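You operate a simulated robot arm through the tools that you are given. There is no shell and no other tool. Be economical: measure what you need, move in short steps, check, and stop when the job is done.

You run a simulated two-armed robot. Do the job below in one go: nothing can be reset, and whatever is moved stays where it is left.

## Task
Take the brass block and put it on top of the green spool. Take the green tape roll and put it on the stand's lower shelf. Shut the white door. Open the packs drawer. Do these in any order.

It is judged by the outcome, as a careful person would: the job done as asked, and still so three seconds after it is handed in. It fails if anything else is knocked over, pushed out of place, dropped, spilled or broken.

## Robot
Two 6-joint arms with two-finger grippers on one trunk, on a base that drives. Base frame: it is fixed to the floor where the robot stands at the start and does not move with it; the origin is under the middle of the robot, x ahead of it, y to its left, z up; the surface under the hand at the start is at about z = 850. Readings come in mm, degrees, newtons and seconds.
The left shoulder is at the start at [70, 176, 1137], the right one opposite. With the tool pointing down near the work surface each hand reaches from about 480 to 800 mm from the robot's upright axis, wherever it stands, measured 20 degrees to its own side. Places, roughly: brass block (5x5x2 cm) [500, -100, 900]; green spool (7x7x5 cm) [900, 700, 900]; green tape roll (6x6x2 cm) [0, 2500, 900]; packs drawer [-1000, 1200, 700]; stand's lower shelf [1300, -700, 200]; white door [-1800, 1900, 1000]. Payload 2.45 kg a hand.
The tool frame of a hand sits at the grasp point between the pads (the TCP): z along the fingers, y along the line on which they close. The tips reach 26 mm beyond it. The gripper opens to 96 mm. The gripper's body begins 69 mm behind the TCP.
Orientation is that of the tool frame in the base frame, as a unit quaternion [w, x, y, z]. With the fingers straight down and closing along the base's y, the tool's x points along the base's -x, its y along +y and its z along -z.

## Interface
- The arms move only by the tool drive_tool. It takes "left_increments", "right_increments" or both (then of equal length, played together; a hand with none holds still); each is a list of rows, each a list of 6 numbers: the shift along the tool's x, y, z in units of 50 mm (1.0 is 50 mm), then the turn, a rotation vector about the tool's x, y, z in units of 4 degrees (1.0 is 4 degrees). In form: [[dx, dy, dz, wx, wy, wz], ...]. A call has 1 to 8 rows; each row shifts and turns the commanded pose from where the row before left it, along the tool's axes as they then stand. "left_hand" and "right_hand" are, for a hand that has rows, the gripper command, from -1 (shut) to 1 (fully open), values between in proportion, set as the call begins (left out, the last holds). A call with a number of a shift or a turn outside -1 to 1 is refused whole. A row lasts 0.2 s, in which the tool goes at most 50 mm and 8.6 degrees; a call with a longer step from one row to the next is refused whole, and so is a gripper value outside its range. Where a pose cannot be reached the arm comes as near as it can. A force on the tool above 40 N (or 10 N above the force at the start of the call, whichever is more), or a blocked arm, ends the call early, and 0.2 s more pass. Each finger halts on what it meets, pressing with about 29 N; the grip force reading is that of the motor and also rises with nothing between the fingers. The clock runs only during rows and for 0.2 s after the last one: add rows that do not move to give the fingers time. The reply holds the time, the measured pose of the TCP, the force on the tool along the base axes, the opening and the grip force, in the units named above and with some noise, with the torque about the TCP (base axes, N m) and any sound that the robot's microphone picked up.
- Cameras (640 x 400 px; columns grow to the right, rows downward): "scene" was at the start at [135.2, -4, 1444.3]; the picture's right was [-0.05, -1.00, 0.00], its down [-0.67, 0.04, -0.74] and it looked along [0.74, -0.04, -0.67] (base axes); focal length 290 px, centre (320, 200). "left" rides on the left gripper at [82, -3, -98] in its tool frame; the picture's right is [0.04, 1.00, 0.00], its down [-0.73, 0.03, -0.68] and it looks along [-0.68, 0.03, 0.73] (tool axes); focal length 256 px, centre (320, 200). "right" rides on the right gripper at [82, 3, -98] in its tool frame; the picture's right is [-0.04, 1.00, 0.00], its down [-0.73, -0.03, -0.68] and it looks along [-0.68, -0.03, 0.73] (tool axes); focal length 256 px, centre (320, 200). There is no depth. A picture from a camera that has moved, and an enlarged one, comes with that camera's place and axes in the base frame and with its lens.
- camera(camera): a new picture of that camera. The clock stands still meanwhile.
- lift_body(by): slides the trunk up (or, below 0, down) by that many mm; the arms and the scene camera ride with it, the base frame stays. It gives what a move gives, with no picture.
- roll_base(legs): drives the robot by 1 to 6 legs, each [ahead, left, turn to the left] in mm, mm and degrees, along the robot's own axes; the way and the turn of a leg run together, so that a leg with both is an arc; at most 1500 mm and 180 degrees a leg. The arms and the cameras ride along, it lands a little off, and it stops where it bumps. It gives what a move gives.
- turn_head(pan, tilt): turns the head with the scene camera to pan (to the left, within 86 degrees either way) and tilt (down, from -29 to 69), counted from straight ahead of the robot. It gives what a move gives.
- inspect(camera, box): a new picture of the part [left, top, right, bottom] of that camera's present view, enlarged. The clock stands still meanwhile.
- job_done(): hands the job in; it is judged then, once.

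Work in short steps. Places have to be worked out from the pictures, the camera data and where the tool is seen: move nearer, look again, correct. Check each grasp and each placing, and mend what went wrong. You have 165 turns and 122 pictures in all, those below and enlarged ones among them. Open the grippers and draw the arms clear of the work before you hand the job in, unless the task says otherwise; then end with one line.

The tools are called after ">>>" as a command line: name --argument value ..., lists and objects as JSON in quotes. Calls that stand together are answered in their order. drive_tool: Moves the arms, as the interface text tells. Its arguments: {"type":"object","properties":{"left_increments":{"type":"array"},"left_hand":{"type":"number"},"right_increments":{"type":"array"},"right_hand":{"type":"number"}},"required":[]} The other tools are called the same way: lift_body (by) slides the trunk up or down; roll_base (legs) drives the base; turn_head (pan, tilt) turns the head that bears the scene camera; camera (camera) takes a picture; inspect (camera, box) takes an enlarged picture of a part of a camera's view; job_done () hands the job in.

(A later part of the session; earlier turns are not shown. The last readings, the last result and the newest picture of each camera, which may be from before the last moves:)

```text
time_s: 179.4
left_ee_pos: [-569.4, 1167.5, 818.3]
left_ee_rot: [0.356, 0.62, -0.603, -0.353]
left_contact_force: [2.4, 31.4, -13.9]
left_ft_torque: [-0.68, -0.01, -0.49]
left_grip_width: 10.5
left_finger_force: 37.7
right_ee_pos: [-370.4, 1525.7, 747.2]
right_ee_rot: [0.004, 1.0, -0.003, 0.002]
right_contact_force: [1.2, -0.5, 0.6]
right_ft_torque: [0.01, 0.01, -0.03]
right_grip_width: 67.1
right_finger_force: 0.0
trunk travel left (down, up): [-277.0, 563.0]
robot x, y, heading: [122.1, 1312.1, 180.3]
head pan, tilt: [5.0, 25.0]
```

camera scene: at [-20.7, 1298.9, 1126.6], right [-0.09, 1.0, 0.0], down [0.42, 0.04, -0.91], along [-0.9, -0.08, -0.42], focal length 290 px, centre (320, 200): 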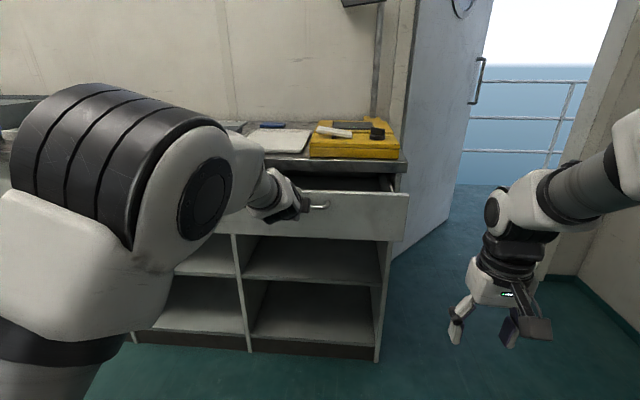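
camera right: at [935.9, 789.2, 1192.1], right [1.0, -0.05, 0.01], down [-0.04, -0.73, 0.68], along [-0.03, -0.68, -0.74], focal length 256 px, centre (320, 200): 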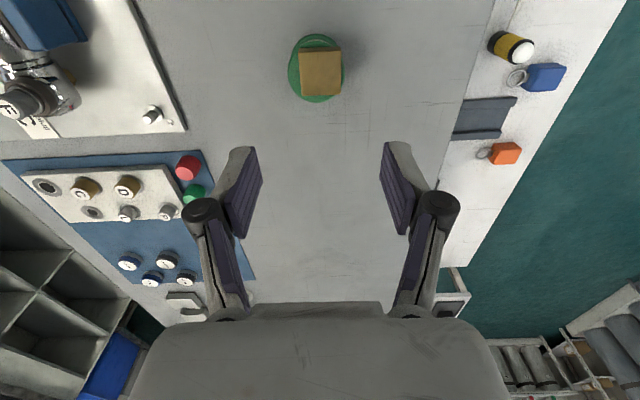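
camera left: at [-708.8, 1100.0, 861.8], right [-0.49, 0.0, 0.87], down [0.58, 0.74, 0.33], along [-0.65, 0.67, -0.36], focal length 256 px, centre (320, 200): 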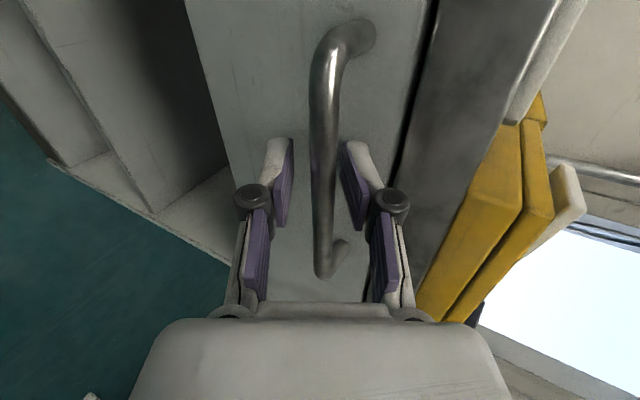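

The drawer is out about 226 mm, but the arm is near its inner limit with a side load building. I'll release, draw the hand back, and look at how far it is open.

>>> drive_tool --left_increments '[[0, 0, 0, 0, 0, 0], [0, 0, 0, 0, 0, 0]]' --left_hand -0.3

>>> camera --camera "left"

>>> camera --camera "scene"

```text
time_s: 180.0
left_ee_pos: [-568.3, 1163.1, 823.7]
left_ee_rot: [0.358, 0.619, -0.601, -0.357]
left_contact_force: [0.7, -0.4, -0.4]
left_ft_torque: [0.0, 0.08, -0.04]
left_grip_width: 32.9
left_finger_force: 0.0
right_ee_pos: [-369.6, 1522.6, 747.6]
right_ee_rot: [0.003, 1.0, -0.001, 0.001]
right_contact_force: [0.5, -0.2, 0.5]
right_ft_torque: [0.01, 0.0, 0.02]
right_grip_width: 67.1
right_finger_force: 0.0
trunk travel left (down, up): [-277.0, 563.0]
robot x, y, heading: [120.2, 1302.6, -180.0]
head pan, tilt: [5.0, 25.0]
```

```text
43 pictures are left
camera left: at [-478.4, 1081.3, 865.0], right [-0.49, -0.06, 0.87], down [0.56, 0.74, 0.36], along [-0.67, 0.67, -0.33], focal length 256 px, centre (320, 200)
```

left: 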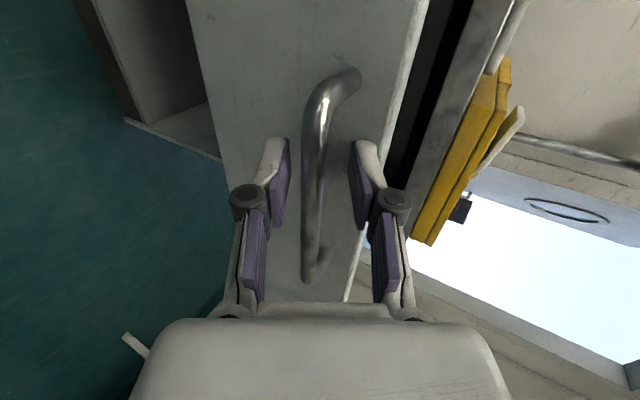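

```text
42 pictures are left
camera scene: at [-21.0, 1297.8, 1126.6], right [-0.09, 1.0, 0.0], down [0.42, 0.04, -0.91], along [-0.9, -0.08, -0.42], focal length 290 px, centre (320, 200)
```

scene: 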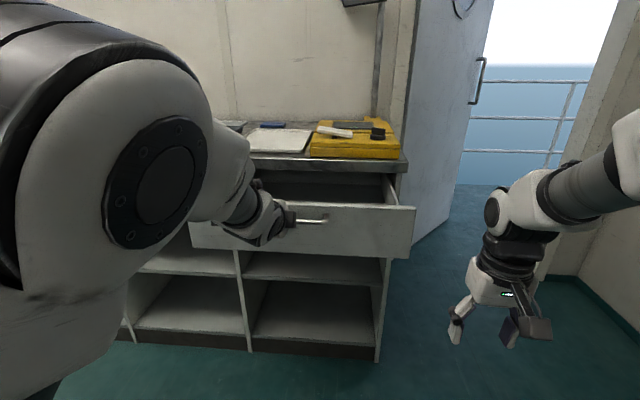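

To open it further without nearing the table corner, I'll regrip from a position more to the right. First I withdraw the hand from the bar along its axis.

>>> drive_tool --left_increments '[[0, 0, -0.5, 0, 0, 0], [0, 0, -0.6, 0, 0, 0], [0, 0, 0, 0, 0, 0]]'

>>> camera --camera "left"

```text
time_s: 180.8
left_ee_pos: [-526.4, 1157.2, 848.0]
left_ee_rot: [0.354, 0.616, -0.607, -0.357]
left_contact_force: [0.0, -0.6, -0.3]
left_ft_torque: [0.02, -0.02, 0.0]
left_grip_width: 33.6
left_finger_force: 0.1
left hand out of reach, approached as far as the arm can: row 1, 2
right_ee_pos: [-370.4, 1523.8, 749.2]
right_ee_rot: [0.003, 1.0, -0.002, 0.001]
right_contact_force: [0.1, 0.1, 0.5]
right_ft_torque: [0.01, 0.04, 0.0]
right_grip_width: 67.4
right_finger_force: 0.1
trunk travel left (down, up): [-277.0, 563.0]
robot x, y, heading: [119.5, 1306.0, 180.1]
head pan, tilt: [5.0, 25.0]
```

```text
41 pictures are left
camera left: at [-437.0, 1074.5, 890.5], right [-0.49, -0.05, 0.87], down [0.57, 0.74, 0.37], along [-0.66, 0.68, -0.33], focal length 256 px, centre (320, 200)
```

left: 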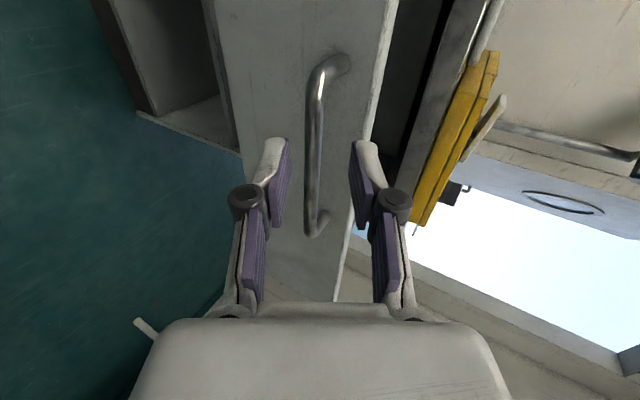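

Hand is free of the bar. I'll strafe 160 right and 60 back, then extend the hand left and forward to line up again.

>>> roll_base --legs '[[-20, -160, 0], [-60, 0, 0]]'

>>> drive_tool --left_increments '[[0.75, 0, 0.5, 0, 0, 0], [0.75, 0, 0.5, 0, 0, 0], [0.75, 0, 0.5, 0, 0, 0], [0.75, 0, 0, 0, 0, 0], [0, 0, 0, 0, 0, 0]]'

>>> camera --camera "left"

```text
time_s: 182.8
left_ee_pos: [-442.9, 1316.7, 852.8]
left_ee_rot: [0.357, 0.614, -0.605, -0.36]
left_contact_force: [0.8, -0.1, -0.1]
left_ft_torque: [0.0, 0.05, 0.01]
left_grip_width: 33.4
left_finger_force: 0.2
right_ee_pos: [-288.9, 1684.3, 749.0]
right_ee_rot: [0.003, 1.0, -0.003, 0.001]
right_contact_force: [0.4, -0.5, 0.2]
right_ft_torque: [0.01, 0.02, 0.02]
right_grip_width: 67.5
right_finger_force: 0.0
trunk travel left (down, up): [-277.0, 563.0]
robot x, y, heading: [197.5, 1463.7, 179.9]
head pan, tilt: [5.0, 25.0]
```

```text
time_s: 184.0
left_ee_pos: [-508.2, 1167.0, 815.0]
left_ee_rot: [0.357, 0.613, -0.606, -0.36]
left_contact_force: [-0.2, 0.3, 0.6]
left_ft_torque: [0.03, -0.02, 0.01]
left_grip_width: 33.9
left_finger_force: 0.1
right_ee_pos: [-289.7, 1684.9, 747.8]
right_ee_rot: [0.002, 1.0, -0.004, 0.001]
right_contact_force: [0.0, -0.6, -0.5]
right_ft_torque: [0.0, 0.0, 0.01]
right_grip_width: 67.4
right_finger_force: 0.0
trunk travel left (down, up): [-277.0, 563.0]
robot x, y, heading: [200.1, 1468.9, 179.9]
head pan, tilt: [5.0, 25.0]
```

```text
40 pictures are left
camera left: at [-420.3, 1084.2, 856.6], right [-0.49, -0.05, 0.87], down [0.57, 0.73, 0.36], along [-0.66, 0.68, -0.33], focal length 256 px, centre (320, 200)
```

left: 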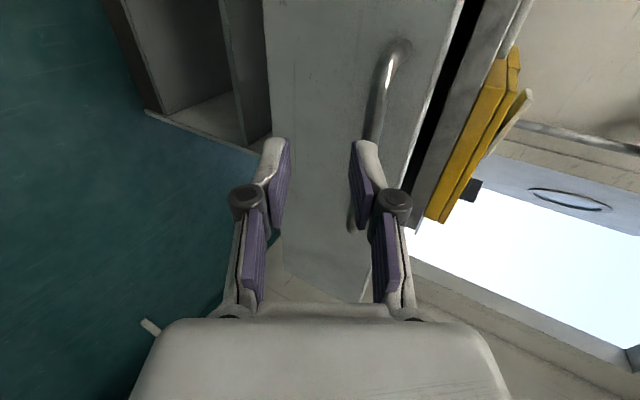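

The bar is 37 mm above and 58 mm ahead of the grip point. I'll shift up 37 mm, advance 30, and check.

>>> drive_tool --left_increments '[[0, 0.73, 0, 0, 0, 0], [0, 0, 0.6, 0, 0, 0], [0, 0, 0, 0, 0, 0]]'

>>> camera --camera "left"

```text
time_s: 184.8
left_ee_pos: [-552.3, 1166.7, 833.0]
left_ee_rot: [0.358, 0.614, -0.606, -0.359]
left_contact_force: [-0.1, -0.2, 1.2]
left_ft_torque: [-0.04, -0.01, 0.01]
left_grip_width: 33.5
left_finger_force: 0.1
right_ee_pos: [-288.0, 1683.7, 749.2]
right_ee_rot: [0.003, 1.0, -0.003, 0.0]
right_contact_force: [0.3, 0.1, -0.4]
right_ft_torque: [-0.02, 0.01, -0.02]
right_grip_width: 67.1
right_finger_force: 0.1
trunk travel left (down, up): [-277.0, 563.0]
robot x, y, heading: [196.3, 1462.8, 180.2]
head pan, tilt: [5.0, 25.0]
```

```text
39 pictures are left
camera left: at [-463.9, 1084.0, 875.5], right [-0.48, -0.05, 0.87], down [0.57, 0.73, 0.36], along [-0.66, 0.68, -0.33], focal length 256 px, centre (320, 200)
```

left: 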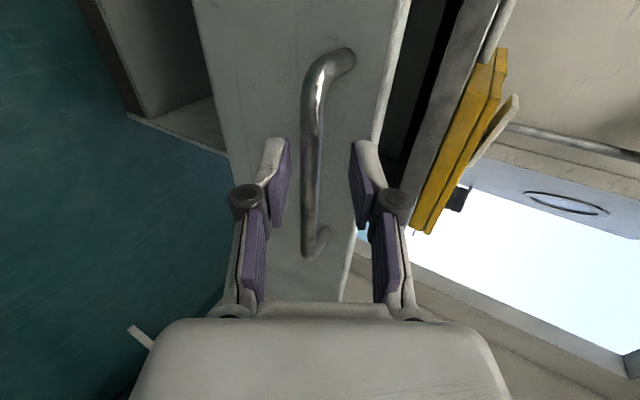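

Nearly centred. I'll advance 19 mm with a slight downward correction, then close.

>>> drive_tool --left_increments '[[0, -0.06, 0.38, 0, 0, 0], [0, 0, 0, 0, 0, 0]]'

>>> drive_tool --left_increments '[[0, 0, 0, 0, 0, 0], [0, 0, 0, 0, 0, 0], [0, 0, 0, 0, 0, 0]]' --left_hand -1

>>> camera --camera "left"

```text
time_s: 185.4
left_ee_pos: [-567.8, 1166.1, 820.7]
left_ee_rot: [0.357, 0.613, -0.606, -0.359]
left_contact_force: [-0.7, 0.2, 0.7]
left_ft_torque: [0.01, -0.05, 0.0]
left_grip_width: 33.4
left_finger_force: 0.1
right_ee_pos: [-289.2, 1683.4, 749.0]
right_ee_rot: [0.003, 1.0, -0.004, 0.0]
right_contact_force: [-0.6, -0.3, 1.2]
right_ft_torque: [0.0, 0.01, -0.04]
right_grip_width: 67.4
right_finger_force: 0.1
trunk travel left (down, up): [-277.0, 563.0]
robot x, y, heading: [201.7, 1463.9, 180.0]
head pan, tilt: [5.0, 25.0]
```

```text
time_s: 186.2
left_ee_pos: [-568.4, 1166.3, 820.0]
left_ee_rot: [0.357, 0.614, -0.606, -0.359]
left_contact_force: [2.2, 0.4, -4.9]
left_ft_torque: [-0.37, 0.01, -0.19]
left_grip_width: 10.5
left_finger_force: 38.3
right_ee_pos: [-289.2, 1683.4, 748.4]
right_ee_rot: [0.003, 1.0, -0.004, 0.001]
right_contact_force: [0.4, -0.3, -0.4]
right_ft_torque: [-0.03, -0.02, -0.03]
right_grip_width: 67.1
right_finger_force: 0.0
trunk travel left (down, up): [-277.0, 563.0]
robot x, y, heading: [199.4, 1465.6, 179.9]
head pan, tilt: [5.0, 25.0]
```

```text
38 pictures are left
camera left: at [-479.9, 1084.0, 862.0], right [-0.49, -0.05, 0.87], down [0.57, 0.73, 0.36], along [-0.66, 0.68, -0.33], focal length 256 px, centre (320, 200)
```

left: 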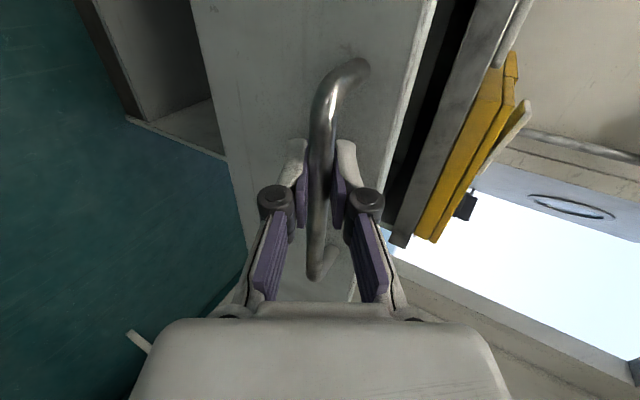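

Gripped again at 10.5 mm. I'll pull 70 mm more with the base and watch the forces.

>>> roll_base --legs '[[-70, 0, 0]]'

>>> camera --camera "scene"

```text
time_s: 187.2
left_ee_pos: [-498.3, 1166.3, 819.7]
left_ee_rot: [0.357, 0.613, -0.606, -0.359]
left_contact_force: [0.9, 3.4, -6.3]
left_ft_torque: [-0.29, -0.04, -0.36]
left_grip_width: 10.5
left_finger_force: 38.3
right_ee_pos: [-219.7, 1683.1, 748.9]
right_ee_rot: [0.003, 1.0, -0.003, 0.0]
right_contact_force: [-0.3, 0.1, -0.6]
right_ft_torque: [-0.02, 0.01, -0.01]
right_grip_width: 67.3
right_finger_force: 0.1
trunk travel left (down, up): [-277.0, 563.0]
robot x, y, heading: [269.9, 1466.2, 179.9]
head pan, tilt: [5.0, 25.0]
```

```text
37 pictures are left
camera scene: at [128.5, 1457.7, 1126.4], right [-0.09, 1.0, 0.0], down [0.42, 0.04, -0.91], along [-0.9, -0.08, -0.42], focal length 290 px, centre (320, 200)
```

scene: 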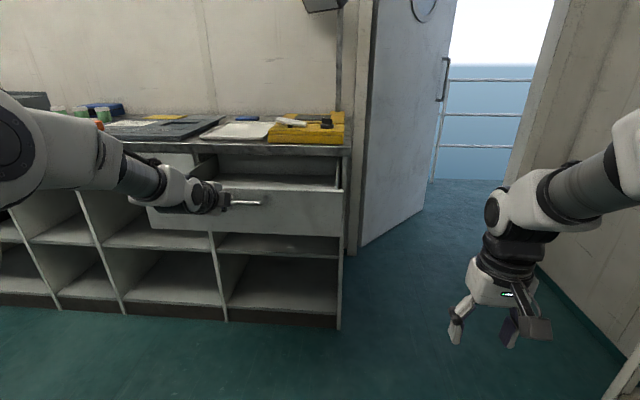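

About 300 mm open with hardly any resistance. I'll pull 60 more.

>>> roll_base --legs '[[-60, 0, 0]]'

```text
time_s: 188.2
left_ee_pos: [-446.6, 1166.9, 823.7]
left_ee_rot: [0.36, 0.612, -0.605, -0.361]
left_contact_force: [1.7, 0.2, 0.0]
left_ft_torque: [-0.14, 0.0, -0.25]
left_grip_width: 11.0
left_finger_force: 38.1
right_ee_pos: [-165.1, 1684.2, 749.5]
right_ee_rot: [0.003, 1.0, -0.004, 0.001]
right_contact_force: [0.5, 0.4, 0.5]
right_ft_torque: [-0.02, -0.04, 0.04]
right_grip_width: 67.0
right_finger_force: 0.1
trunk travel left (down, up): [-277.0, 563.0]
robot x, y, heading: [327.5, 1464.8, 179.9]
head pan, tilt: [5.0, 25.0]
stopped in leg 1: the force on the tool passed its limit at 47 N (the readings are from after the stop); the commanded pose is now the measured one
```

The drawer has reached its end stop, so it is fully open. I'll release the bar and withdraw along the tool axis.

>>> drive_tool --left_increments '[[0, 0, 0, 0, 0, 0], [0, 0, 0, 0, 0, 0]]' --left_hand -0.2

>>> drive_tool --left_increments '[[0, 0, -0.5, 0, 0, 0], [0, 0, -0.6, 0, 0, 0], [0, 0, 0, 0, 0, 0]]'

>>> camera --camera "left"

```text
time_s: 188.8
left_ee_pos: [-446.8, 1166.8, 824.2]
left_ee_rot: [0.361, 0.611, -0.605, -0.362]
left_contact_force: [-0.6, 0.7, 0.9]
left_ft_torque: [0.03, -0.01, 0.02]
left_grip_width: 38.4
left_finger_force: 0.0
right_ee_pos: [-164.0, 1683.9, 749.6]
right_ee_rot: [0.003, 1.0, -0.003, 0.001]
right_contact_force: [0.4, 0.1, -0.9]
right_ft_torque: [0.01, 0.01, 0.0]
right_grip_width: 67.2
right_finger_force: 0.0
trunk travel left (down, up): [-277.0, 563.0]
robot x, y, heading: [322.7, 1463.8, 179.9]
head pan, tilt: [5.0, 25.0]
```

```text
time_s: 189.6
left_ee_pos: [-397.8, 1166.6, 849.1]
left_ee_rot: [0.36, 0.612, -0.604, -0.362]
left_contact_force: [0.2, 0.8, -1.3]
left_ft_torque: [-0.02, -0.01, 0.0]
left_grip_width: 38.4
left_finger_force: 0.0
right_ee_pos: [-166.5, 1683.4, 748.4]
right_ee_rot: [0.003, 1.0, -0.004, 0.001]
right_contact_force: [1.3, -1.2, 0.0]
right_ft_torque: [-0.03, -0.01, 0.0]
right_grip_width: 67.2
right_finger_force: 0.2
trunk travel left (down, up): [-277.0, 563.0]
robot x, y, heading: [321.9, 1465.3, 179.9]
head pan, tilt: [5.0, 25.0]
```

```text
36 pictures are left
camera left: at [-308.8, 1084.5, 890.6], right [-0.48, -0.05, 0.88], down [0.58, 0.73, 0.36], along [-0.66, 0.68, -0.32], focal length 256 px, centre (320, 200)
```

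left: 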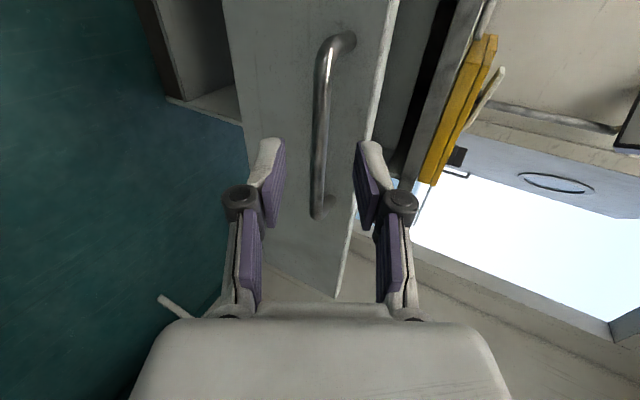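

The Packs drawer is fully open. For the door I'll use the right hand pointing forward: first I raise the trunk and move the right hand out 250 mm, while the left hand starts turning back to point down.

>>> lift_body --by 287

>>> drive_tool --right_increments '[[-0.9, 0, 0, 0, 0, 0], [-0.9, 0, 0, 0, 0, 0], [-0.9, 0, 0, 0, 0, 0], [-0.9, 0, 0, 0, 0, 0], [-0.9, 0, 0, 0, 0, 0], [-0.5, 0, 0, 0, 0, 0], [0, 0, 0, 0, -0.9, 0], [0, 0, 0, 0, -0.9, 0]]' --left_increments '[[0, 0, 0, 0.409, 0.409, -0.962], [0, 0, 0, 0.409, 0.409, -0.962], [0, 0, 0, 0.409, 0.409, -0.962], [0, 0, 0, 0.409, 0.409, -0.962], [0, 0, 0, 0.409, 0.409, -0.962], [0, 0, 0, 0.409, 0.409, -0.962], [0, 0, 0, 0.409, 0.409, -0.962], [0, 0, 0, 0.409, 0.409, -0.962]]'

>>> drive_tool --right_increments '[[0, 0, 0, 0, -0.9, 0], [0, 0, 0, 0, -0.9, 0], [0, 0, 0, 0, -0.9, 0], [0, 0, 0, 0, -0.9, 0], [0, 0, 0, 0, -0.9, 0], [0, 0, 0, 0, -0.9, 0], [0, 0, 0, 0, -0.9, 0], [0, 0, 0, 0, -0.9, 0]]' --left_increments '[[0, 0, 0, 0.409, 0.409, -0.962], [0, 0, 0, 0.409, 0.409, -0.962], [0, 0, 0, 0.409, 0.409, -0.962], [0, 0, 0, 0.409, 0.409, -0.962], [0, 0, 0, 0.409, 0.409, -0.962], [0, 0, 0, 0.409, 0.409, -0.962], [0, 0, 0, 0.409, 0.409, -0.962], [0, 0, 0, 0.409, 0.409, -0.962]]'

>>> drive_tool --right_increments '[[0, 0, 0, 0, -0.9, 0], [0, 0, 0, 0, -0.9, 0], [0, 0, 0, 0, -0.9, 0], [0, 0, 0, 0, -0.9, 0], [0, 0, 0, 0, -0.9, 0], [0, 0, 0, 0, -0.9, 0], [0, 0, 0, 0, -0.9, 0], [0, 0, 0, 0, -0.9, 0]]' --left_increments '[[0, 0, 0, 0.409, 0.409, -0.962], [0, 0, 0, 0.409, 0.409, -0.962], [0, 0, 0, 0.409, 0.409, -0.962], [0, 0, 0, 0.409, 0.409, -0.962], [0, 0, 0, 0.409, 0.409, -0.962], [0, 0, 0, 0.409, 0.409, -0.962], [0, 0, 0, 0, 0, 0], [0, 0, 0, 0, 0, 0]]'

```text
time_s: 192.5
left_ee_pos: [-397.5, 1167.0, 1136.9]
left_ee_rot: [0.36, 0.611, -0.605, -0.362]
left_contact_force: [0.0, -0.4, 1.0]
left_ft_torque: [0.0, -0.03, 0.02]
left_grip_width: 38.3
left_finger_force: 0.1
right_ee_pos: [-165.1, 1685.1, 1036.6]
right_ee_rot: [0.003, 1.0, -0.003, 0.001]
right_contact_force: [0.0, -0.3, -0.7]
right_ft_torque: [-0.03, 0.01, -0.01]
right_grip_width: 67.4
right_finger_force: 0.0
trunk travel left (down, up): [-564.0, 276.0]
robot x, y, heading: [323.6, 1465.4, 179.9]
head pan, tilt: [5.0, 25.0]
```

```text
time_s: 194.3
left_ee_pos: [-357.8, 1169.3, 1078.5]
left_ee_rot: [0.248, 0.822, -0.411, -0.305]
left_contact_force: [0.3, 0.0, -0.2]
left_ft_torque: [0.0, 0.03, 0.0]
left_grip_width: 38.4
left_finger_force: 0.0
left hand out of reach, approached as far as the arm can: row 4, 5, 6, 7, 8
right_ee_pos: [-414.4, 1685.3, 1035.2]
right_ee_rot: [0.003, 0.998, -0.004, -0.062]
right_contact_force: [-0.6, -0.6, -0.8]
right_ft_torque: [-0.01, 0.01, 0.0]
right_grip_width: 67.1
right_finger_force: 0.1
trunk travel left (down, up): [-564.0, 276.0]
robot x, y, heading: [322.1, 1460.6, 179.7]
head pan, tilt: [5.0, 25.0]
```

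```text
time_s: 196.1
left_ee_pos: [-293.4, 1155.6, 994.4]
left_ee_rot: [0.109, 0.953, -0.182, -0.216]
left_contact_force: [0.2, -0.3, -0.1]
left_ft_torque: [0.0, -0.01, -0.03]
left_grip_width: 38.6
left_finger_force: 0.1
left hand out of reach, approached as far as the arm can: row 1, 2, 3, 4, 5, 6, 7, 8
right_ee_pos: [-414.9, 1684.9, 1035.7]
right_ee_rot: [0.001, 0.951, -0.004, -0.309]
right_contact_force: [0.1, 0.2, 0.5]
right_ft_torque: [0.01, 0.01, 0.02]
right_grip_width: 67.1
right_finger_force: 0.1
trunk travel left (down, up): [-564.0, 276.0]
robot x, y, heading: [321.8, 1463.6, 180.0]
head pan, tilt: [5.0, 25.0]
```

```text
time_s: 197.9
left_ee_pos: [-265.0, 1143.3, 972.5]
left_ee_rot: [0.0, 0.991, 0.008, -0.134]
left_contact_force: [-0.7, 0.7, 0.5]
left_ft_torque: [-0.02, -0.02, 0.01]
left_grip_width: 38.7
left_finger_force: 0.1
left hand out of reach, approached as far as the arm can: row 1, 2, 3, 4, 5
right_ee_pos: [-414.7, 1686.2, 1035.9]
right_ee_rot: [0.0, 0.845, -0.005, -0.535]
right_contact_force: [-0.3, -1.0, 0.1]
right_ft_torque: [0.03, -0.01, -0.03]
right_grip_width: 67.4
right_finger_force: 0.0
trunk travel left (down, up): [-564.0, 276.0]
robot x, y, heading: [322.6, 1468.1, 179.7]
head pan, tilt: [5.0, 25.0]
```

The right hand is pitched 65° up from straight down, and the left points down again. I'll finish the right hand's pitch and tuck the left hand in closer.

>>> drive_tool --right_increments '[[0, 0, 0, 0, -0.9, 0], [0, 0, 0, 0, -0.9, 0], [0, 0, 0, 0, -0.9, 0], [0, 0, 0, 0, -0.9, 0], [0, 0, 0, 0, -0.9, 0], [0, 0, 0, 0, 0, 0]]' --left_increments '[[0.41, -0.52, -0.61, 0, 0, 0], [0.41, -0.52, -0.61, 0, 0, 0], [0.41, -0.52, -0.61, 0, 0, 0], [0.41, -0.52, -0.61, 0, 0, 0], [0.41, -0.52, -0.61, 0, 0, 0], [0, 0, 0, 0, 0, 0]]' --right_hand -0.2

>>> roll_base --legs '[[0, -530, 0], [700, 0, 0]]'

>>> turn_head --pan -10 --tilt 18

>>> camera --camera "scene"

```text
time_s: 199.3
left_ee_pos: [-146.0, 1179.8, 1050.6]
left_ee_rot: [-0.004, 0.991, 0.003, -0.133]
left_contact_force: [-0.2, -0.6, -0.1]
left_ft_torque: [0.0, 0.02, 0.0]
left_grip_width: 38.3
left_finger_force: 0.1
left hand out of reach, approached as far as the arm can: row 1, 2, 3, 4, 5
right_ee_pos: [-414.4, 1686.6, 1036.5]
right_ee_rot: [0.0, 0.75, -0.004, -0.662]
right_contact_force: [-0.4, 0.0, 0.2]
right_ft_torque: [0.03, -0.01, -0.02]
right_grip_width: 38.6
right_finger_force: 0.0
trunk travel left (down, up): [-564.0, 276.0]
robot x, y, heading: [325.8, 1464.8, 180.0]
head pan, tilt: [5.0, 25.0]
```

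```text
time_s: 206.0
left_ee_pos: [-845.5, 1706.2, 1048.5]
left_ee_rot: [-0.003, 0.991, 0.006, -0.133]
left_contact_force: [0.0, -0.3, 0.5]
left_ft_torque: [-0.02, -0.01, -0.04]
left_grip_width: 38.1
left_finger_force: 0.1
right_ee_pos: [-1116.7, 2211.7, 1034.9]
right_ee_rot: [0.001, 0.75, -0.003, -0.661]
right_contact_force: [0.1, 0.5, 0.2]
right_ft_torque: [0.0, 0.0, 0.0]
right_grip_width: 38.5
right_finger_force: 0.0
trunk travel left (down, up): [-564.0, 276.0]
robot x, y, heading: [-374.8, 1992.7, -180.0]
head pan, tilt: [5.0, 25.0]
stopped in leg 2: the robot was blocked; the commanded pose is now the measured one
```

```text
time_s: 206.8
left_ee_pos: [-846.5, 1706.7, 1049.5]
left_ee_rot: [-0.004, 0.991, 0.005, -0.132]
left_contact_force: [0.2, 0.1, 1.3]
left_ft_torque: [0.01, 0.03, -0.01]
left_grip_width: 38.2
left_finger_force: 0.1
right_ee_pos: [-1115.1, 2212.2, 1036.0]
right_ee_rot: [0.001, 0.75, -0.003, -0.661]
right_contact_force: [0.2, -0.7, 0.0]
right_ft_torque: [0.0, -0.01, 0.05]
right_grip_width: 38.6
right_finger_force: 0.0
trunk travel left (down, up): [-564.0, 276.0]
robot x, y, heading: [-373.6, 1997.0, -179.9]
head pan, tilt: [-10.0, 18.0]
```

```text
35 pictures are left
camera scene: at [-516.6, 2010.0, 1424.9], right [0.17, 0.98, 0.0], down [0.3, -0.05, -0.95], along [-0.94, 0.16, -0.31], focal length 290 px, centre (320, 200)
```

scene: 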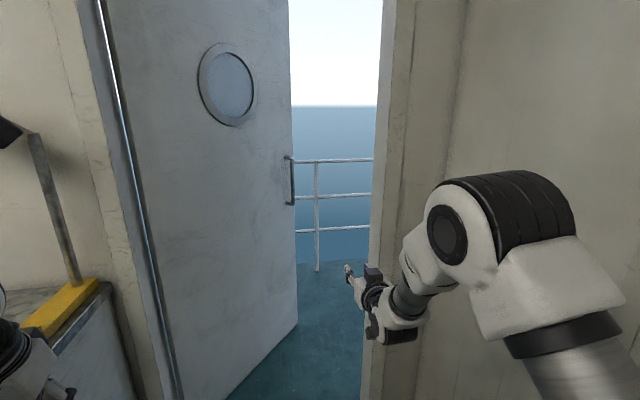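

The base reported it was blocked just at the end of the leg. I'll look right, toward the bench and hoses, to see what the right arm may be touching.

>>> turn_head --pan -86 --tilt 35

>>> camera --camera "scene"

```text
time_s: 208.2
left_ee_pos: [-846.0, 1706.4, 1048.8]
left_ee_rot: [-0.004, 0.991, 0.005, -0.132]
left_contact_force: [-0.3, -0.2, -0.3]
left_ft_torque: [0.0, 0.03, 0.01]
left_grip_width: 38.6
left_finger_force: 0.1
right_ee_pos: [-1115.7, 2211.7, 1035.5]
right_ee_rot: [0.001, 0.751, -0.003, -0.661]
right_contact_force: [0.5, -1.0, 0.2]
right_ft_torque: [0.02, -0.03, 0.03]
right_grip_width: 38.3
right_finger_force: 0.0
trunk travel left (down, up): [-564.0, 276.0]
robot x, y, heading: [-373.4, 1992.3, -179.9]
head pan, tilt: [-85.9, 35.0]
```

```text
34 pictures are left
camera scene: at [-431.1, 2081.8, 1397.8], right [1.0, 0.07, 0.0], down [0.04, -0.57, -0.82], along [-0.06, 0.82, -0.57], focal length 290 px, centre (320, 200)
```

scene: 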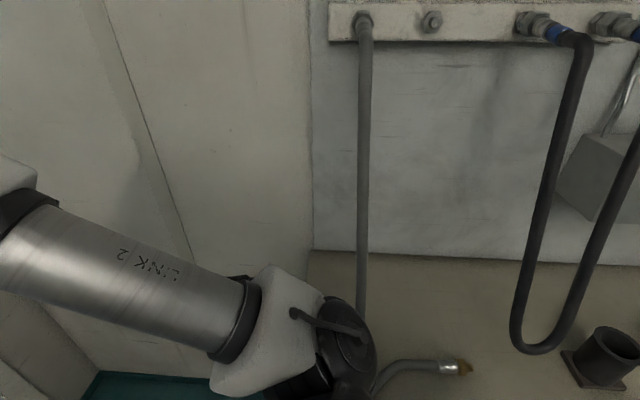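

My right shoulder has met the grey hose hanging at the bench's left end; the holder and the other hose are undisturbed. I'll strafe 180 left, away from it, then go forward past the bench.

>>> roll_base --legs '[[0, 180, 0], [420, 0, 0]]'

>>> camera --camera "scene"

>>> turn_head --pan -10 --tilt 18

>>> camera --camera "scene"

```text
time_s: 211.9
left_ee_pos: [-1262.5, 1524.3, 1048.5]
left_ee_rot: [-0.003, 0.991, 0.008, -0.133]
left_contact_force: [0.3, 0.4, -0.3]
left_ft_torque: [-0.02, -0.01, 0.02]
left_grip_width: 38.3
left_finger_force: 0.1
right_ee_pos: [-1535.7, 2027.6, 1036.3]
right_ee_rot: [0.003, 0.751, -0.001, -0.66]
right_contact_force: [-0.1, -0.5, 0.0]
right_ft_torque: [0.04, 0.0, 0.01]
right_grip_width: 38.2
right_finger_force: 0.1
trunk travel left (down, up): [-564.0, 276.0]
robot x, y, heading: [-793.5, 1812.8, -179.5]
head pan, tilt: [-85.9, 35.0]
```

```text
33 pictures are left
camera scene: at [-851.1, 1900.5, 1397.8], right [1.0, 0.08, 0.0], down [0.04, -0.57, -0.82], along [-0.06, 0.82, -0.57], focal length 290 px, centre (320, 200)
```

scene: 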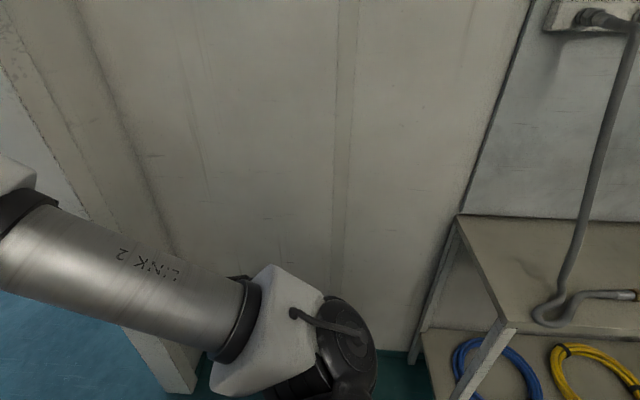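

```text
time_s: 213.4
left_ee_pos: [-1264.5, 1523.1, 1049.8]
left_ee_rot: [-0.003, 0.991, 0.008, -0.132]
left_contact_force: [-0.4, 0.2, 0.4]
left_ft_torque: [0.0, -0.02, -0.03]
left_grip_width: 38.2
left_finger_force: 0.0
right_ee_pos: [-1535.7, 2027.5, 1035.8]
right_ee_rot: [0.003, 0.75, -0.001, -0.661]
right_contact_force: [0.3, 0.0, -0.9]
right_ft_torque: [0.0, 0.04, -0.03]
right_grip_width: 38.2
right_finger_force: 0.0
trunk travel left (down, up): [-564.0, 276.0]
robot x, y, heading: [-797.6, 1813.4, -179.8]
head pan, tilt: [-10.0, 18.0]
```

```text
32 pictures are left
camera scene: at [-936.1, 1828.5, 1424.9], right [0.17, 0.99, 0.0], down [0.3, -0.05, -0.95], along [-0.94, 0.16, -0.31], focal length 290 px, centre (320, 200)
```

scene: 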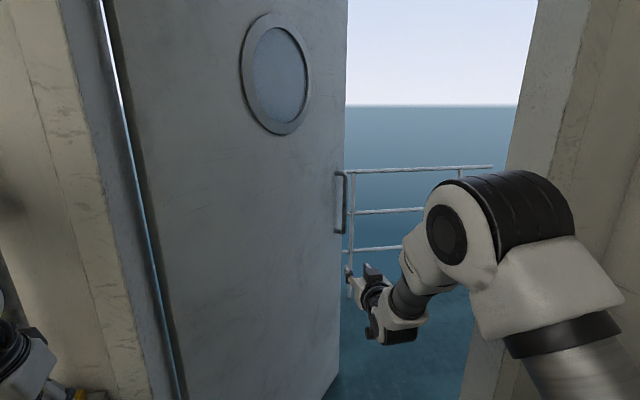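

Handle located at [-2036, 2111, 1035]; hinge near [-1563, 1552], so the door stands about 43° open. To keep the left hand clear of the door, I'll approach at heading 200°; first I bring the left hand further inward.

>>> drive_tool --left_increments '[[0, -0.7, -0.3, 0, 0, 0], [0, -0.7, -0.3, 0, 0, 0], [0, -0.7, -0.3, 0, 0, 0], [0, 0, 0, 0, 0, 0]]'

>>> roll_base --legs '[[0, -230, 20]]'

>>> camera --camera "scene"

>>> camera --camera "right"

```text
time_s: 214.4
left_ee_pos: [-1263.1, 1522.8, 1048.8]
left_ee_rot: [-0.003, 0.991, 0.008, -0.132]
left_contact_force: [-0.1, 0.6, 0.6]
left_ft_torque: [0.03, 0.02, 0.0]
left_grip_width: 38.7
left_finger_force: 0.1
left hand out of reach, approached as far as the arm can: row 1, 2, 3
right_ee_pos: [-1536.4, 2027.4, 1035.6]
right_ee_rot: [0.002, 0.75, -0.002, -0.661]
right_contact_force: [0.0, 0.1, 0.6]
right_ft_torque: [-0.02, 0.01, 0.01]
right_grip_width: 38.6
right_finger_force: 0.0
trunk travel left (down, up): [-564.0, 276.0]
robot x, y, heading: [-796.8, 1815.2, -179.7]
head pan, tilt: [-10.0, 18.0]
```

```text
time_s: 216.1
left_ee_pos: [-1177.2, 1605.5, 1050.0]
left_ee_rot: [0.019, 0.975, 0.181, -0.131]
left_contact_force: [-0.1, -0.5, -0.3]
left_ft_torque: [-0.02, 0.0, 0.03]
left_grip_width: 38.6
left_finger_force: 0.0
right_ee_pos: [-1606.0, 1985.0, 1035.2]
right_ee_rot: [0.117, 0.74, 0.129, -0.65]
right_contact_force: [-0.2, 0.1, -0.2]
right_ft_torque: [-0.02, -0.01, 0.02]
right_grip_width: 38.4
right_finger_force: 0.0
trunk travel left (down, up): [-564.0, 276.0]
robot x, y, heading: [-837.6, 2037.3, -159.8]
head pan, tilt: [-10.0, 18.0]
```

```text
31 pictures are left
camera scene: at [-974.0, 2003.9, 1424.9], right [-0.18, 0.98, 0.0], down [0.3, 0.06, -0.95], along [-0.94, -0.17, -0.31], focal length 290 px, centre (320, 200)
```

scene: 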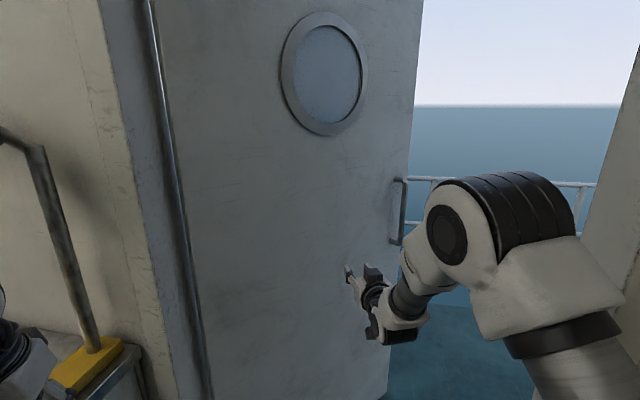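

```text
30 pictures are left
camera right: at [-1503.9, 2018.0, 967.4], right [0.34, -0.94, 0.05], down [0.53, 0.23, 0.81], along [-0.77, -0.25, 0.58], focal length 256 px, centre (320, 200)
```

right: 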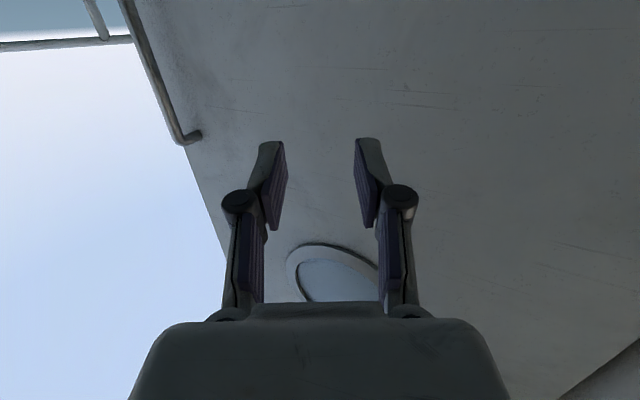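

From here the handle reads about [-2055, 2122, 1045]. A heading of 210° with the right hand further out to its right gives more room on both sides, so I'll shift the hand 136 mm right, turn 10° more, and move nearer.

>>> drive_tool --right_increments '[[0, -0.9, 0, 0, 0, 0], [0, -0.9, 0, 0, 0, 0], [0, -0.92, 0, 0, 0, 0], [0, 0, 0, 0, 0, 0]]'

>>> roll_base --legs '[[0, 0, 10], [142, -178, 0]]'

>>> camera --camera "scene"

>>> camera --camera "right"

```text
time_s: 217.1
left_ee_pos: [-1175.1, 1604.6, 1048.8]
left_ee_rot: [0.02, 0.975, 0.181, -0.131]
left_contact_force: [0.2, -0.2, -0.3]
left_ft_torque: [0.06, 0.02, -0.02]
left_grip_width: 38.3
left_finger_force: 0.1
right_ee_pos: [-1653.8, 2111.5, 1035.7]
right_ee_rot: [0.117, 0.739, 0.13, -0.65]
right_contact_force: [-0.3, -1.1, 0.2]
right_ft_torque: [-0.06, -0.03, -0.02]
right_grip_width: 38.4
right_finger_force: 0.2
trunk travel left (down, up): [-564.0, 276.0]
robot x, y, heading: [-833.3, 2041.1, -159.4]
head pan, tilt: [-10.0, 18.0]
```

```text
time_s: 219.5
left_ee_pos: [-1309.7, 1633.8, 1051.1]
left_ee_rot: [0.031, 0.955, 0.265, -0.128]
left_contact_force: [0.7, -0.5, 0.4]
left_ft_torque: [-0.01, -0.01, -0.01]
left_grip_width: 38.7
left_finger_force: 0.1
right_ee_pos: [-1868.2, 2050.2, 1033.2]
right_ee_rot: [0.175, 0.725, 0.194, -0.637]
right_contact_force: [-0.1, -0.3, -0.9]
right_ft_torque: [0.0, -0.02, 0.02]
right_grip_width: 38.5
right_finger_force: 0.0
trunk travel left (down, up): [-564.0, 276.0]
robot x, y, heading: [-1050.0, 2119.2, -149.4]
head pan, tilt: [-10.0, 18.0]
```

```text
29 pictures are left
camera scene: at [-1179.2, 2061.4, 1424.9], right [-0.35, 0.94, 0.0], down [0.29, 0.11, -0.95], along [-0.89, -0.33, -0.31], focal length 290 px, centre (320, 200)
```

scene: 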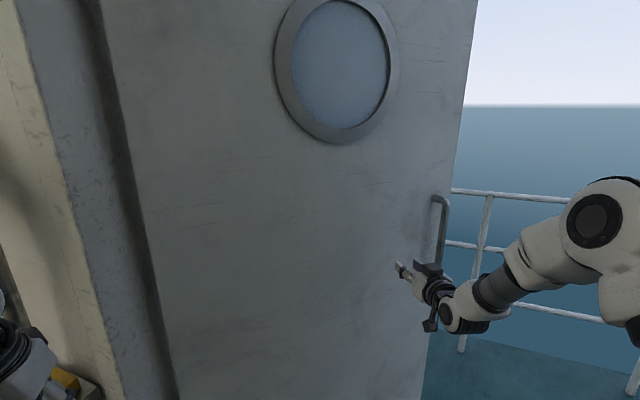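

```text
28 pictures are left
camera right: at [-1772.4, 2100.5, 966.0], right [0.5, -0.87, 0.05], down [0.48, 0.32, 0.81], along [-0.72, -0.38, 0.58], focal length 256 px, centre (320, 200)
```

right: 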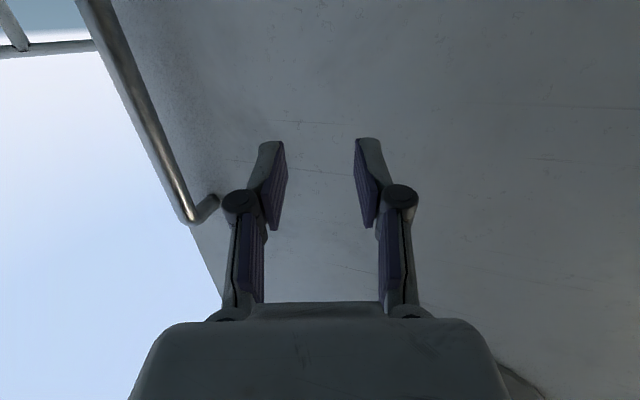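

Both views agree: the bar is at [-2085, 2126], with its top at z 1162 and centre near 1034, level with my hand. I'll move the base diagonally (88 ahead, 176 right) to line up 60 mm short of it.

>>> roll_base --legs '[[88, -176, 0]]'

>>> camera --camera "right"

>>> turn_head --pan -35 --tilt 18

>>> camera --camera "scene"

```text
time_s: 221.2
left_ee_pos: [-1446.6, 1683.6, 1059.3]
left_ee_rot: [0.185, 0.957, 0.198, -0.102]
left_contact_force: [-3.2, 12.1, 0.7]
left_ft_torque: [-0.89, -0.32, 0.3]
left_grip_width: 38.4
left_finger_force: 0.0
right_ee_pos: [-2055.6, 2152.9, 1006.8]
right_ee_rot: [0.198, 0.727, 0.195, -0.629]
right_contact_force: [-1.9, 8.6, -2.6]
right_ft_torque: [-0.25, 0.16, 0.86]
right_grip_width: 41.3
right_finger_force: 0.6
trunk travel left (down, up): [-564.0, 276.0]
robot x, y, heading: [-1215.8, 2202.2, -147.5]
head pan, tilt: [-10.0, 18.0]
stopped in leg 1: the robot was blocked; the commanded pose is now the measured one
```

```text
27 pictures are left
camera right: at [-1960.5, 2204.9, 938.2], right [0.53, -0.85, 0.08], down [0.45, 0.36, 0.81], along [-0.72, -0.39, 0.58], focal length 256 px, centre (320, 200)
```

right: 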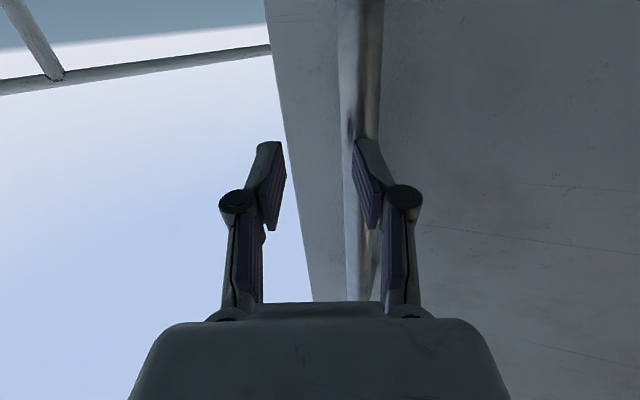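

```text
time_s: 222.1
left_ee_pos: [-1469.3, 1686.0, 1043.6]
left_ee_rot: [0.128, 0.958, 0.236, -0.1]
left_contact_force: [0.4, -0.6, -0.6]
left_ft_torque: [0.02, 0.03, -0.01]
left_grip_width: 38.2
left_finger_force: 0.1
right_ee_pos: [-2076.6, 2101.7, 997.8]
right_ee_rot: [0.207, 0.726, 0.211, -0.621]
right_contact_force: [0.8, -0.1, 0.7]
right_ft_torque: [-0.02, -0.04, 0.02]
right_grip_width: 38.4
right_finger_force: 0.1
trunk travel left (down, up): [-564.0, 276.0]
robot x, y, heading: [-1231.7, 2203.0, -145.5]
head pan, tilt: [-35.0, 18.0]
```

```text
26 pictures are left
camera scene: at [-1367.7, 2138.1, 1422.6], right [0.0, 1.0, 0.03], down [0.31, 0.03, -0.95], along [-0.95, 0.01, -0.31], focal length 290 px, centre (320, 200)
```

scene: 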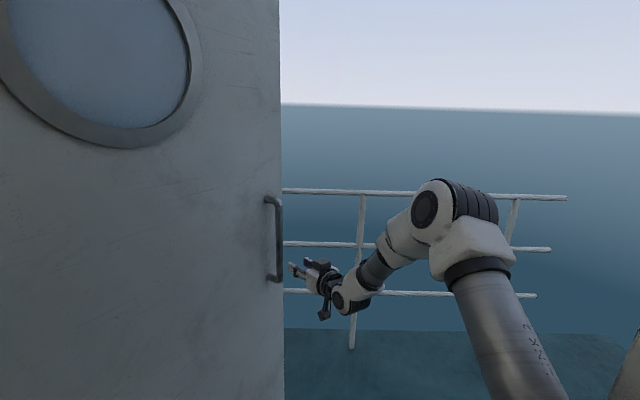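

The base bumped (probably the door sill) and sits slightly tilted and turned. I'll back off about 45 mm toward +x and check that it levels out.

>>> roll_base --legs '[[-37, 25, 0]]'

>>> turn_head --pan -20 --tilt 60

>>> camera --camera "scene"

```text
time_s: 223.1
left_ee_pos: [-1382.4, 1697.5, 1045.8]
left_ee_rot: [0.139, 0.944, 0.285, -0.088]
left_contact_force: [-0.4, -0.3, -0.2]
left_ft_torque: [0.03, 0.0, -0.01]
left_grip_width: 38.5
left_finger_force: 0.1
right_ee_pos: [-2033.8, 2046.6, 1013.1]
right_ee_rot: [0.246, 0.707, 0.243, -0.616]
right_contact_force: [0.2, -1.1, -0.8]
right_ft_torque: [0.02, -0.04, 0.0]
right_grip_width: 38.3
right_finger_force: 0.1
trunk travel left (down, up): [-564.0, 276.0]
robot x, y, heading: [-1215.8, 2218.3, -139.2]
head pan, tilt: [-35.0, 18.0]
stopped in leg 1: the robot was blocked; the commanded pose is now the measured one
```

```text
time_s: 224.2
left_ee_pos: [-1386.5, 1695.8, 1046.0]
left_ee_rot: [0.138, 0.945, 0.284, -0.089]
left_contact_force: [-0.4, 0.0, -0.5]
left_ft_torque: [0.02, 0.01, 0.03]
left_grip_width: 38.4
left_finger_force: 0.0
right_ee_pos: [-2034.8, 2048.6, 1009.6]
right_ee_rot: [0.244, 0.709, 0.243, -0.616]
right_contact_force: [0.1, 0.4, 0.3]
right_ft_torque: [-0.02, 0.0, 0.0]
right_grip_width: 38.5
right_finger_force: 0.2
trunk travel left (down, up): [-564.0, 276.0]
robot x, y, heading: [-1214.5, 2218.6, -139.3]
head pan, tilt: [-20.0, 60.0]
```

```text
25 pictures are left
camera scene: at [-1314.7, 2135.9, 1361.9], right [-0.35, 0.94, 0.02], down [0.81, 0.32, -0.49], along [-0.47, -0.16, -0.87], focal length 290 px, centre (320, 200)
```

scene: 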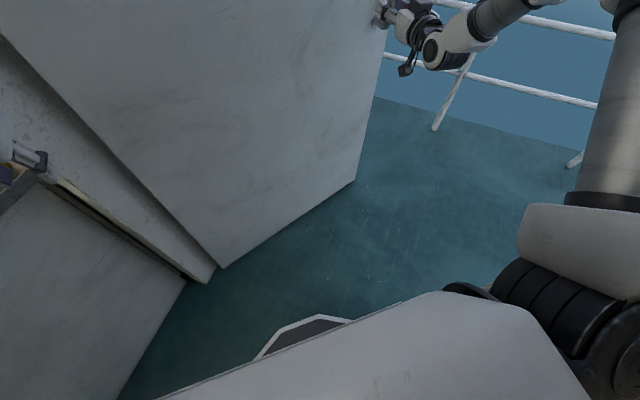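

The robot is caught on something on its right side. I'll look that way before moving any more.

>>> turn_head --pan -75 --tilt 40

>>> camera --camera "scene"

```text
time_s: 225.5
left_ee_pos: [-1385.9, 1695.7, 1046.2]
left_ee_rot: [0.139, 0.944, 0.285, -0.089]
left_contact_force: [0.2, 0.4, 0.0]
left_ft_torque: [-0.01, 0.0, 0.06]
left_grip_width: 38.2
left_finger_force: 0.2
right_ee_pos: [-2034.6, 2047.5, 1011.3]
right_ee_rot: [0.243, 0.709, 0.243, -0.616]
right_contact_force: [0.4, -0.3, 0.7]
right_ft_torque: [-0.02, -0.02, -0.01]
right_grip_width: 38.2
right_finger_force: 0.0
trunk travel left (down, up): [-564.0, 276.0]
robot x, y, heading: [-1212.3, 2217.7, -139.3]
head pan, tilt: [-75.0, 40.0]
```

```text
24 pictures are left
camera scene: at [-1322.6, 2206.7, 1390.2], right [0.56, 0.83, 0.02], down [0.53, -0.35, -0.77], along [-0.63, 0.45, -0.63], focal length 290 px, centre (320, 200)
```

scene: 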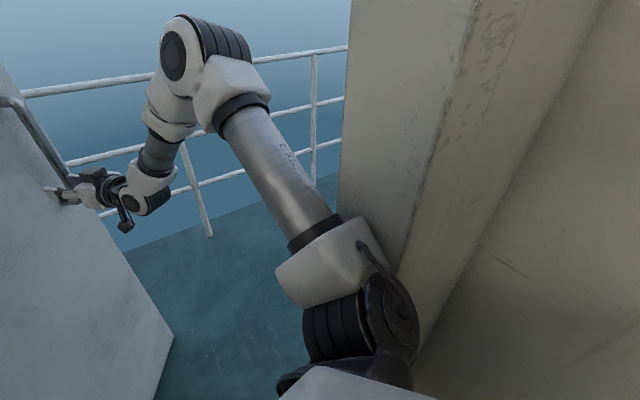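

The right shoulder pod is against the doorway's corner. I'll move away from it (toward +x and −y), then turn back to about 200°.

>>> roll_base --legs '[[-94, 289, 0], [0, 0, -20]]'

>>> turn_head --pan 0 --tilt 20

>>> camera --camera "scene"

```text
time_s: 228.6
left_ee_pos: [-1293.3, 1636.6, 1049.8]
left_ee_rot: [0.123, 0.979, 0.116, -0.114]
left_contact_force: [-2.5, -1.1, 0.6]
left_ft_torque: [0.1, -0.16, 0.0]
left_grip_width: 38.5
left_finger_force: 0.0
right_ee_pos: [-1784.8, 2190.2, 1016.5]
right_ee_rot: [0.136, 0.737, 0.112, -0.653]
right_contact_force: [-2.5, 1.3, -2.8]
right_ft_torque: [-0.1, 0.2, 0.19]
right_grip_width: 38.3
right_finger_force: 0.2
trunk travel left (down, up): [-564.0, 276.0]
robot x, y, heading: [-958.9, 2060.2, -159.2]
head pan, tilt: [-75.0, 40.0]
```

```text
time_s: 230.1
left_ee_pos: [-1272.2, 1651.0, 1063.6]
left_ee_rot: [0.13, 0.977, 0.116, -0.126]
left_contact_force: [-0.1, 0.1, 0.2]
left_ft_torque: [0.05, 0.04, 0.01]
left_grip_width: 38.2
left_finger_force: 0.1
right_ee_pos: [-1763.3, 2204.9, 1033.3]
right_ee_rot: [0.14, 0.728, 0.108, -0.662]
right_contact_force: [0.2, 0.6, 0.8]
right_ft_torque: [-0.02, -0.02, 0.01]
right_grip_width: 38.3
right_finger_force: 0.1
trunk travel left (down, up): [-564.0, 276.0]
robot x, y, heading: [-953.7, 2061.4, -159.4]
head pan, tilt: [0.0, 20.0]
```

```text
23 pictures are left
camera scene: at [-1064.7, 2015.8, 1424.2], right [-0.35, 0.94, 0.0], down [0.3, 0.12, -0.95], along [-0.89, -0.33, -0.32], focal length 290 px, centre (320, 200)
```

scene: 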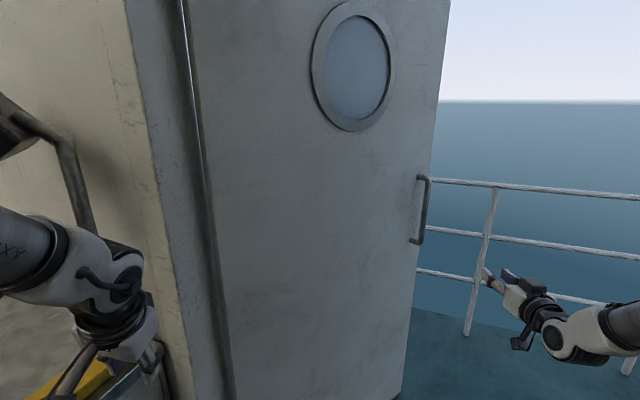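

Free and level again. I'll tuck the left hand further back and out to the left, and take a hand-camera view of the handle.

>>> drive_tool --left_increments '[[0.77, 0.56, -0.09, 0, 0, 0], [0.77, 0.56, -0.09, 0, 0, 0], [0.77, 0.56, -0.09, 0, 0, 0], [0.77, 0.56, -0.09, 0, 0, 0], [0, 0, 0, 0, 0, 0]]'

>>> camera --camera "right"

```text
time_s: 231.3
left_ee_pos: [-1183.0, 1573.3, 972.1]
left_ee_rot: [0.131, 0.976, 0.116, -0.127]
left_contact_force: [-0.5, 0.3, 0.4]
left_ft_torque: [-0.01, -0.01, 0.0]
left_grip_width: 38.5
left_finger_force: 0.1
left hand out of reach, approached as far as the arm can: row 1, 2, 3, 4
right_ee_pos: [-1764.0, 2205.3, 1034.8]
right_ee_rot: [0.14, 0.728, 0.108, -0.662]
right_contact_force: [0.5, 0.0, 1.2]
right_ft_torque: [-0.03, -0.01, 0.02]
right_grip_width: 38.4
right_finger_force: 0.1
trunk travel left (down, up): [-564.0, 276.0]
robot x, y, heading: [-956.2, 2061.2, -159.4]
head pan, tilt: [0.0, 20.0]
```

```text
22 pictures are left
camera right: at [-1662.1, 2233.5, 961.0], right [0.34, -0.94, 0.1], down [0.55, 0.28, 0.78], along [-0.76, -0.21, 0.61], focal length 256 px, centre (320, 200)
```

right: 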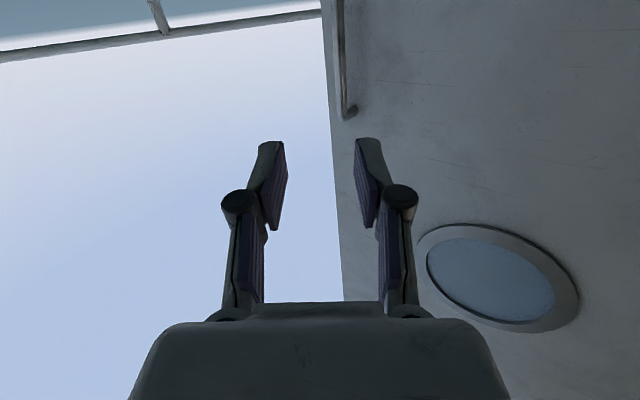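

The door swung a little further open; the handle is now at [-2158, 2024, ~1030]. To go deeper into the doorway I need the left arm out of the way, so I'll swing the left hand back beside the robot.

>>> drive_tool --left_increments '[[0.78, 0.42, -0.345, 0, 0, 0], [0.78, 0.42, -0.345, 0, 0, 0], [0.78, 0.42, -0.345, 0, 0, 0], [0.78, 0.42, -0.345, 0, 0, 0], [0.78, 0.42, -0.345, 0, 0, 0], [0.78, 0.42, -0.345, 0, 0, 0], [0.78, 0.42, -0.345, 0, 0, 0], [0.78, 0.42, -0.345, 0, 0, 0]]'

```text
time_s: 233.1
left_ee_pos: [-1148.7, 1542.9, 909.9]
left_ee_rot: [0.13, 0.977, 0.116, -0.126]
left_contact_force: [-0.4, 0.5, 0.2]
left_ft_torque: [0.01, 0.02, 0.01]
left_grip_width: 38.6
left_finger_force: 0.0
left hand out of reach, approached as far as the arm can: row 1, 2, 3, 4, 5, 6, 7, 8
right_ee_pos: [-1763.2, 2205.8, 1033.5]
right_ee_rot: [0.139, 0.729, 0.107, -0.662]
right_contact_force: [-1.0, 0.6, 0.2]
right_ft_torque: [0.07, -0.03, 0.0]
right_grip_width: 38.3
right_finger_force: 0.1
trunk travel left (down, up): [-564.0, 276.0]
robot x, y, heading: [-957.7, 2060.6, -159.1]
head pan, tilt: [0.0, 20.0]
```

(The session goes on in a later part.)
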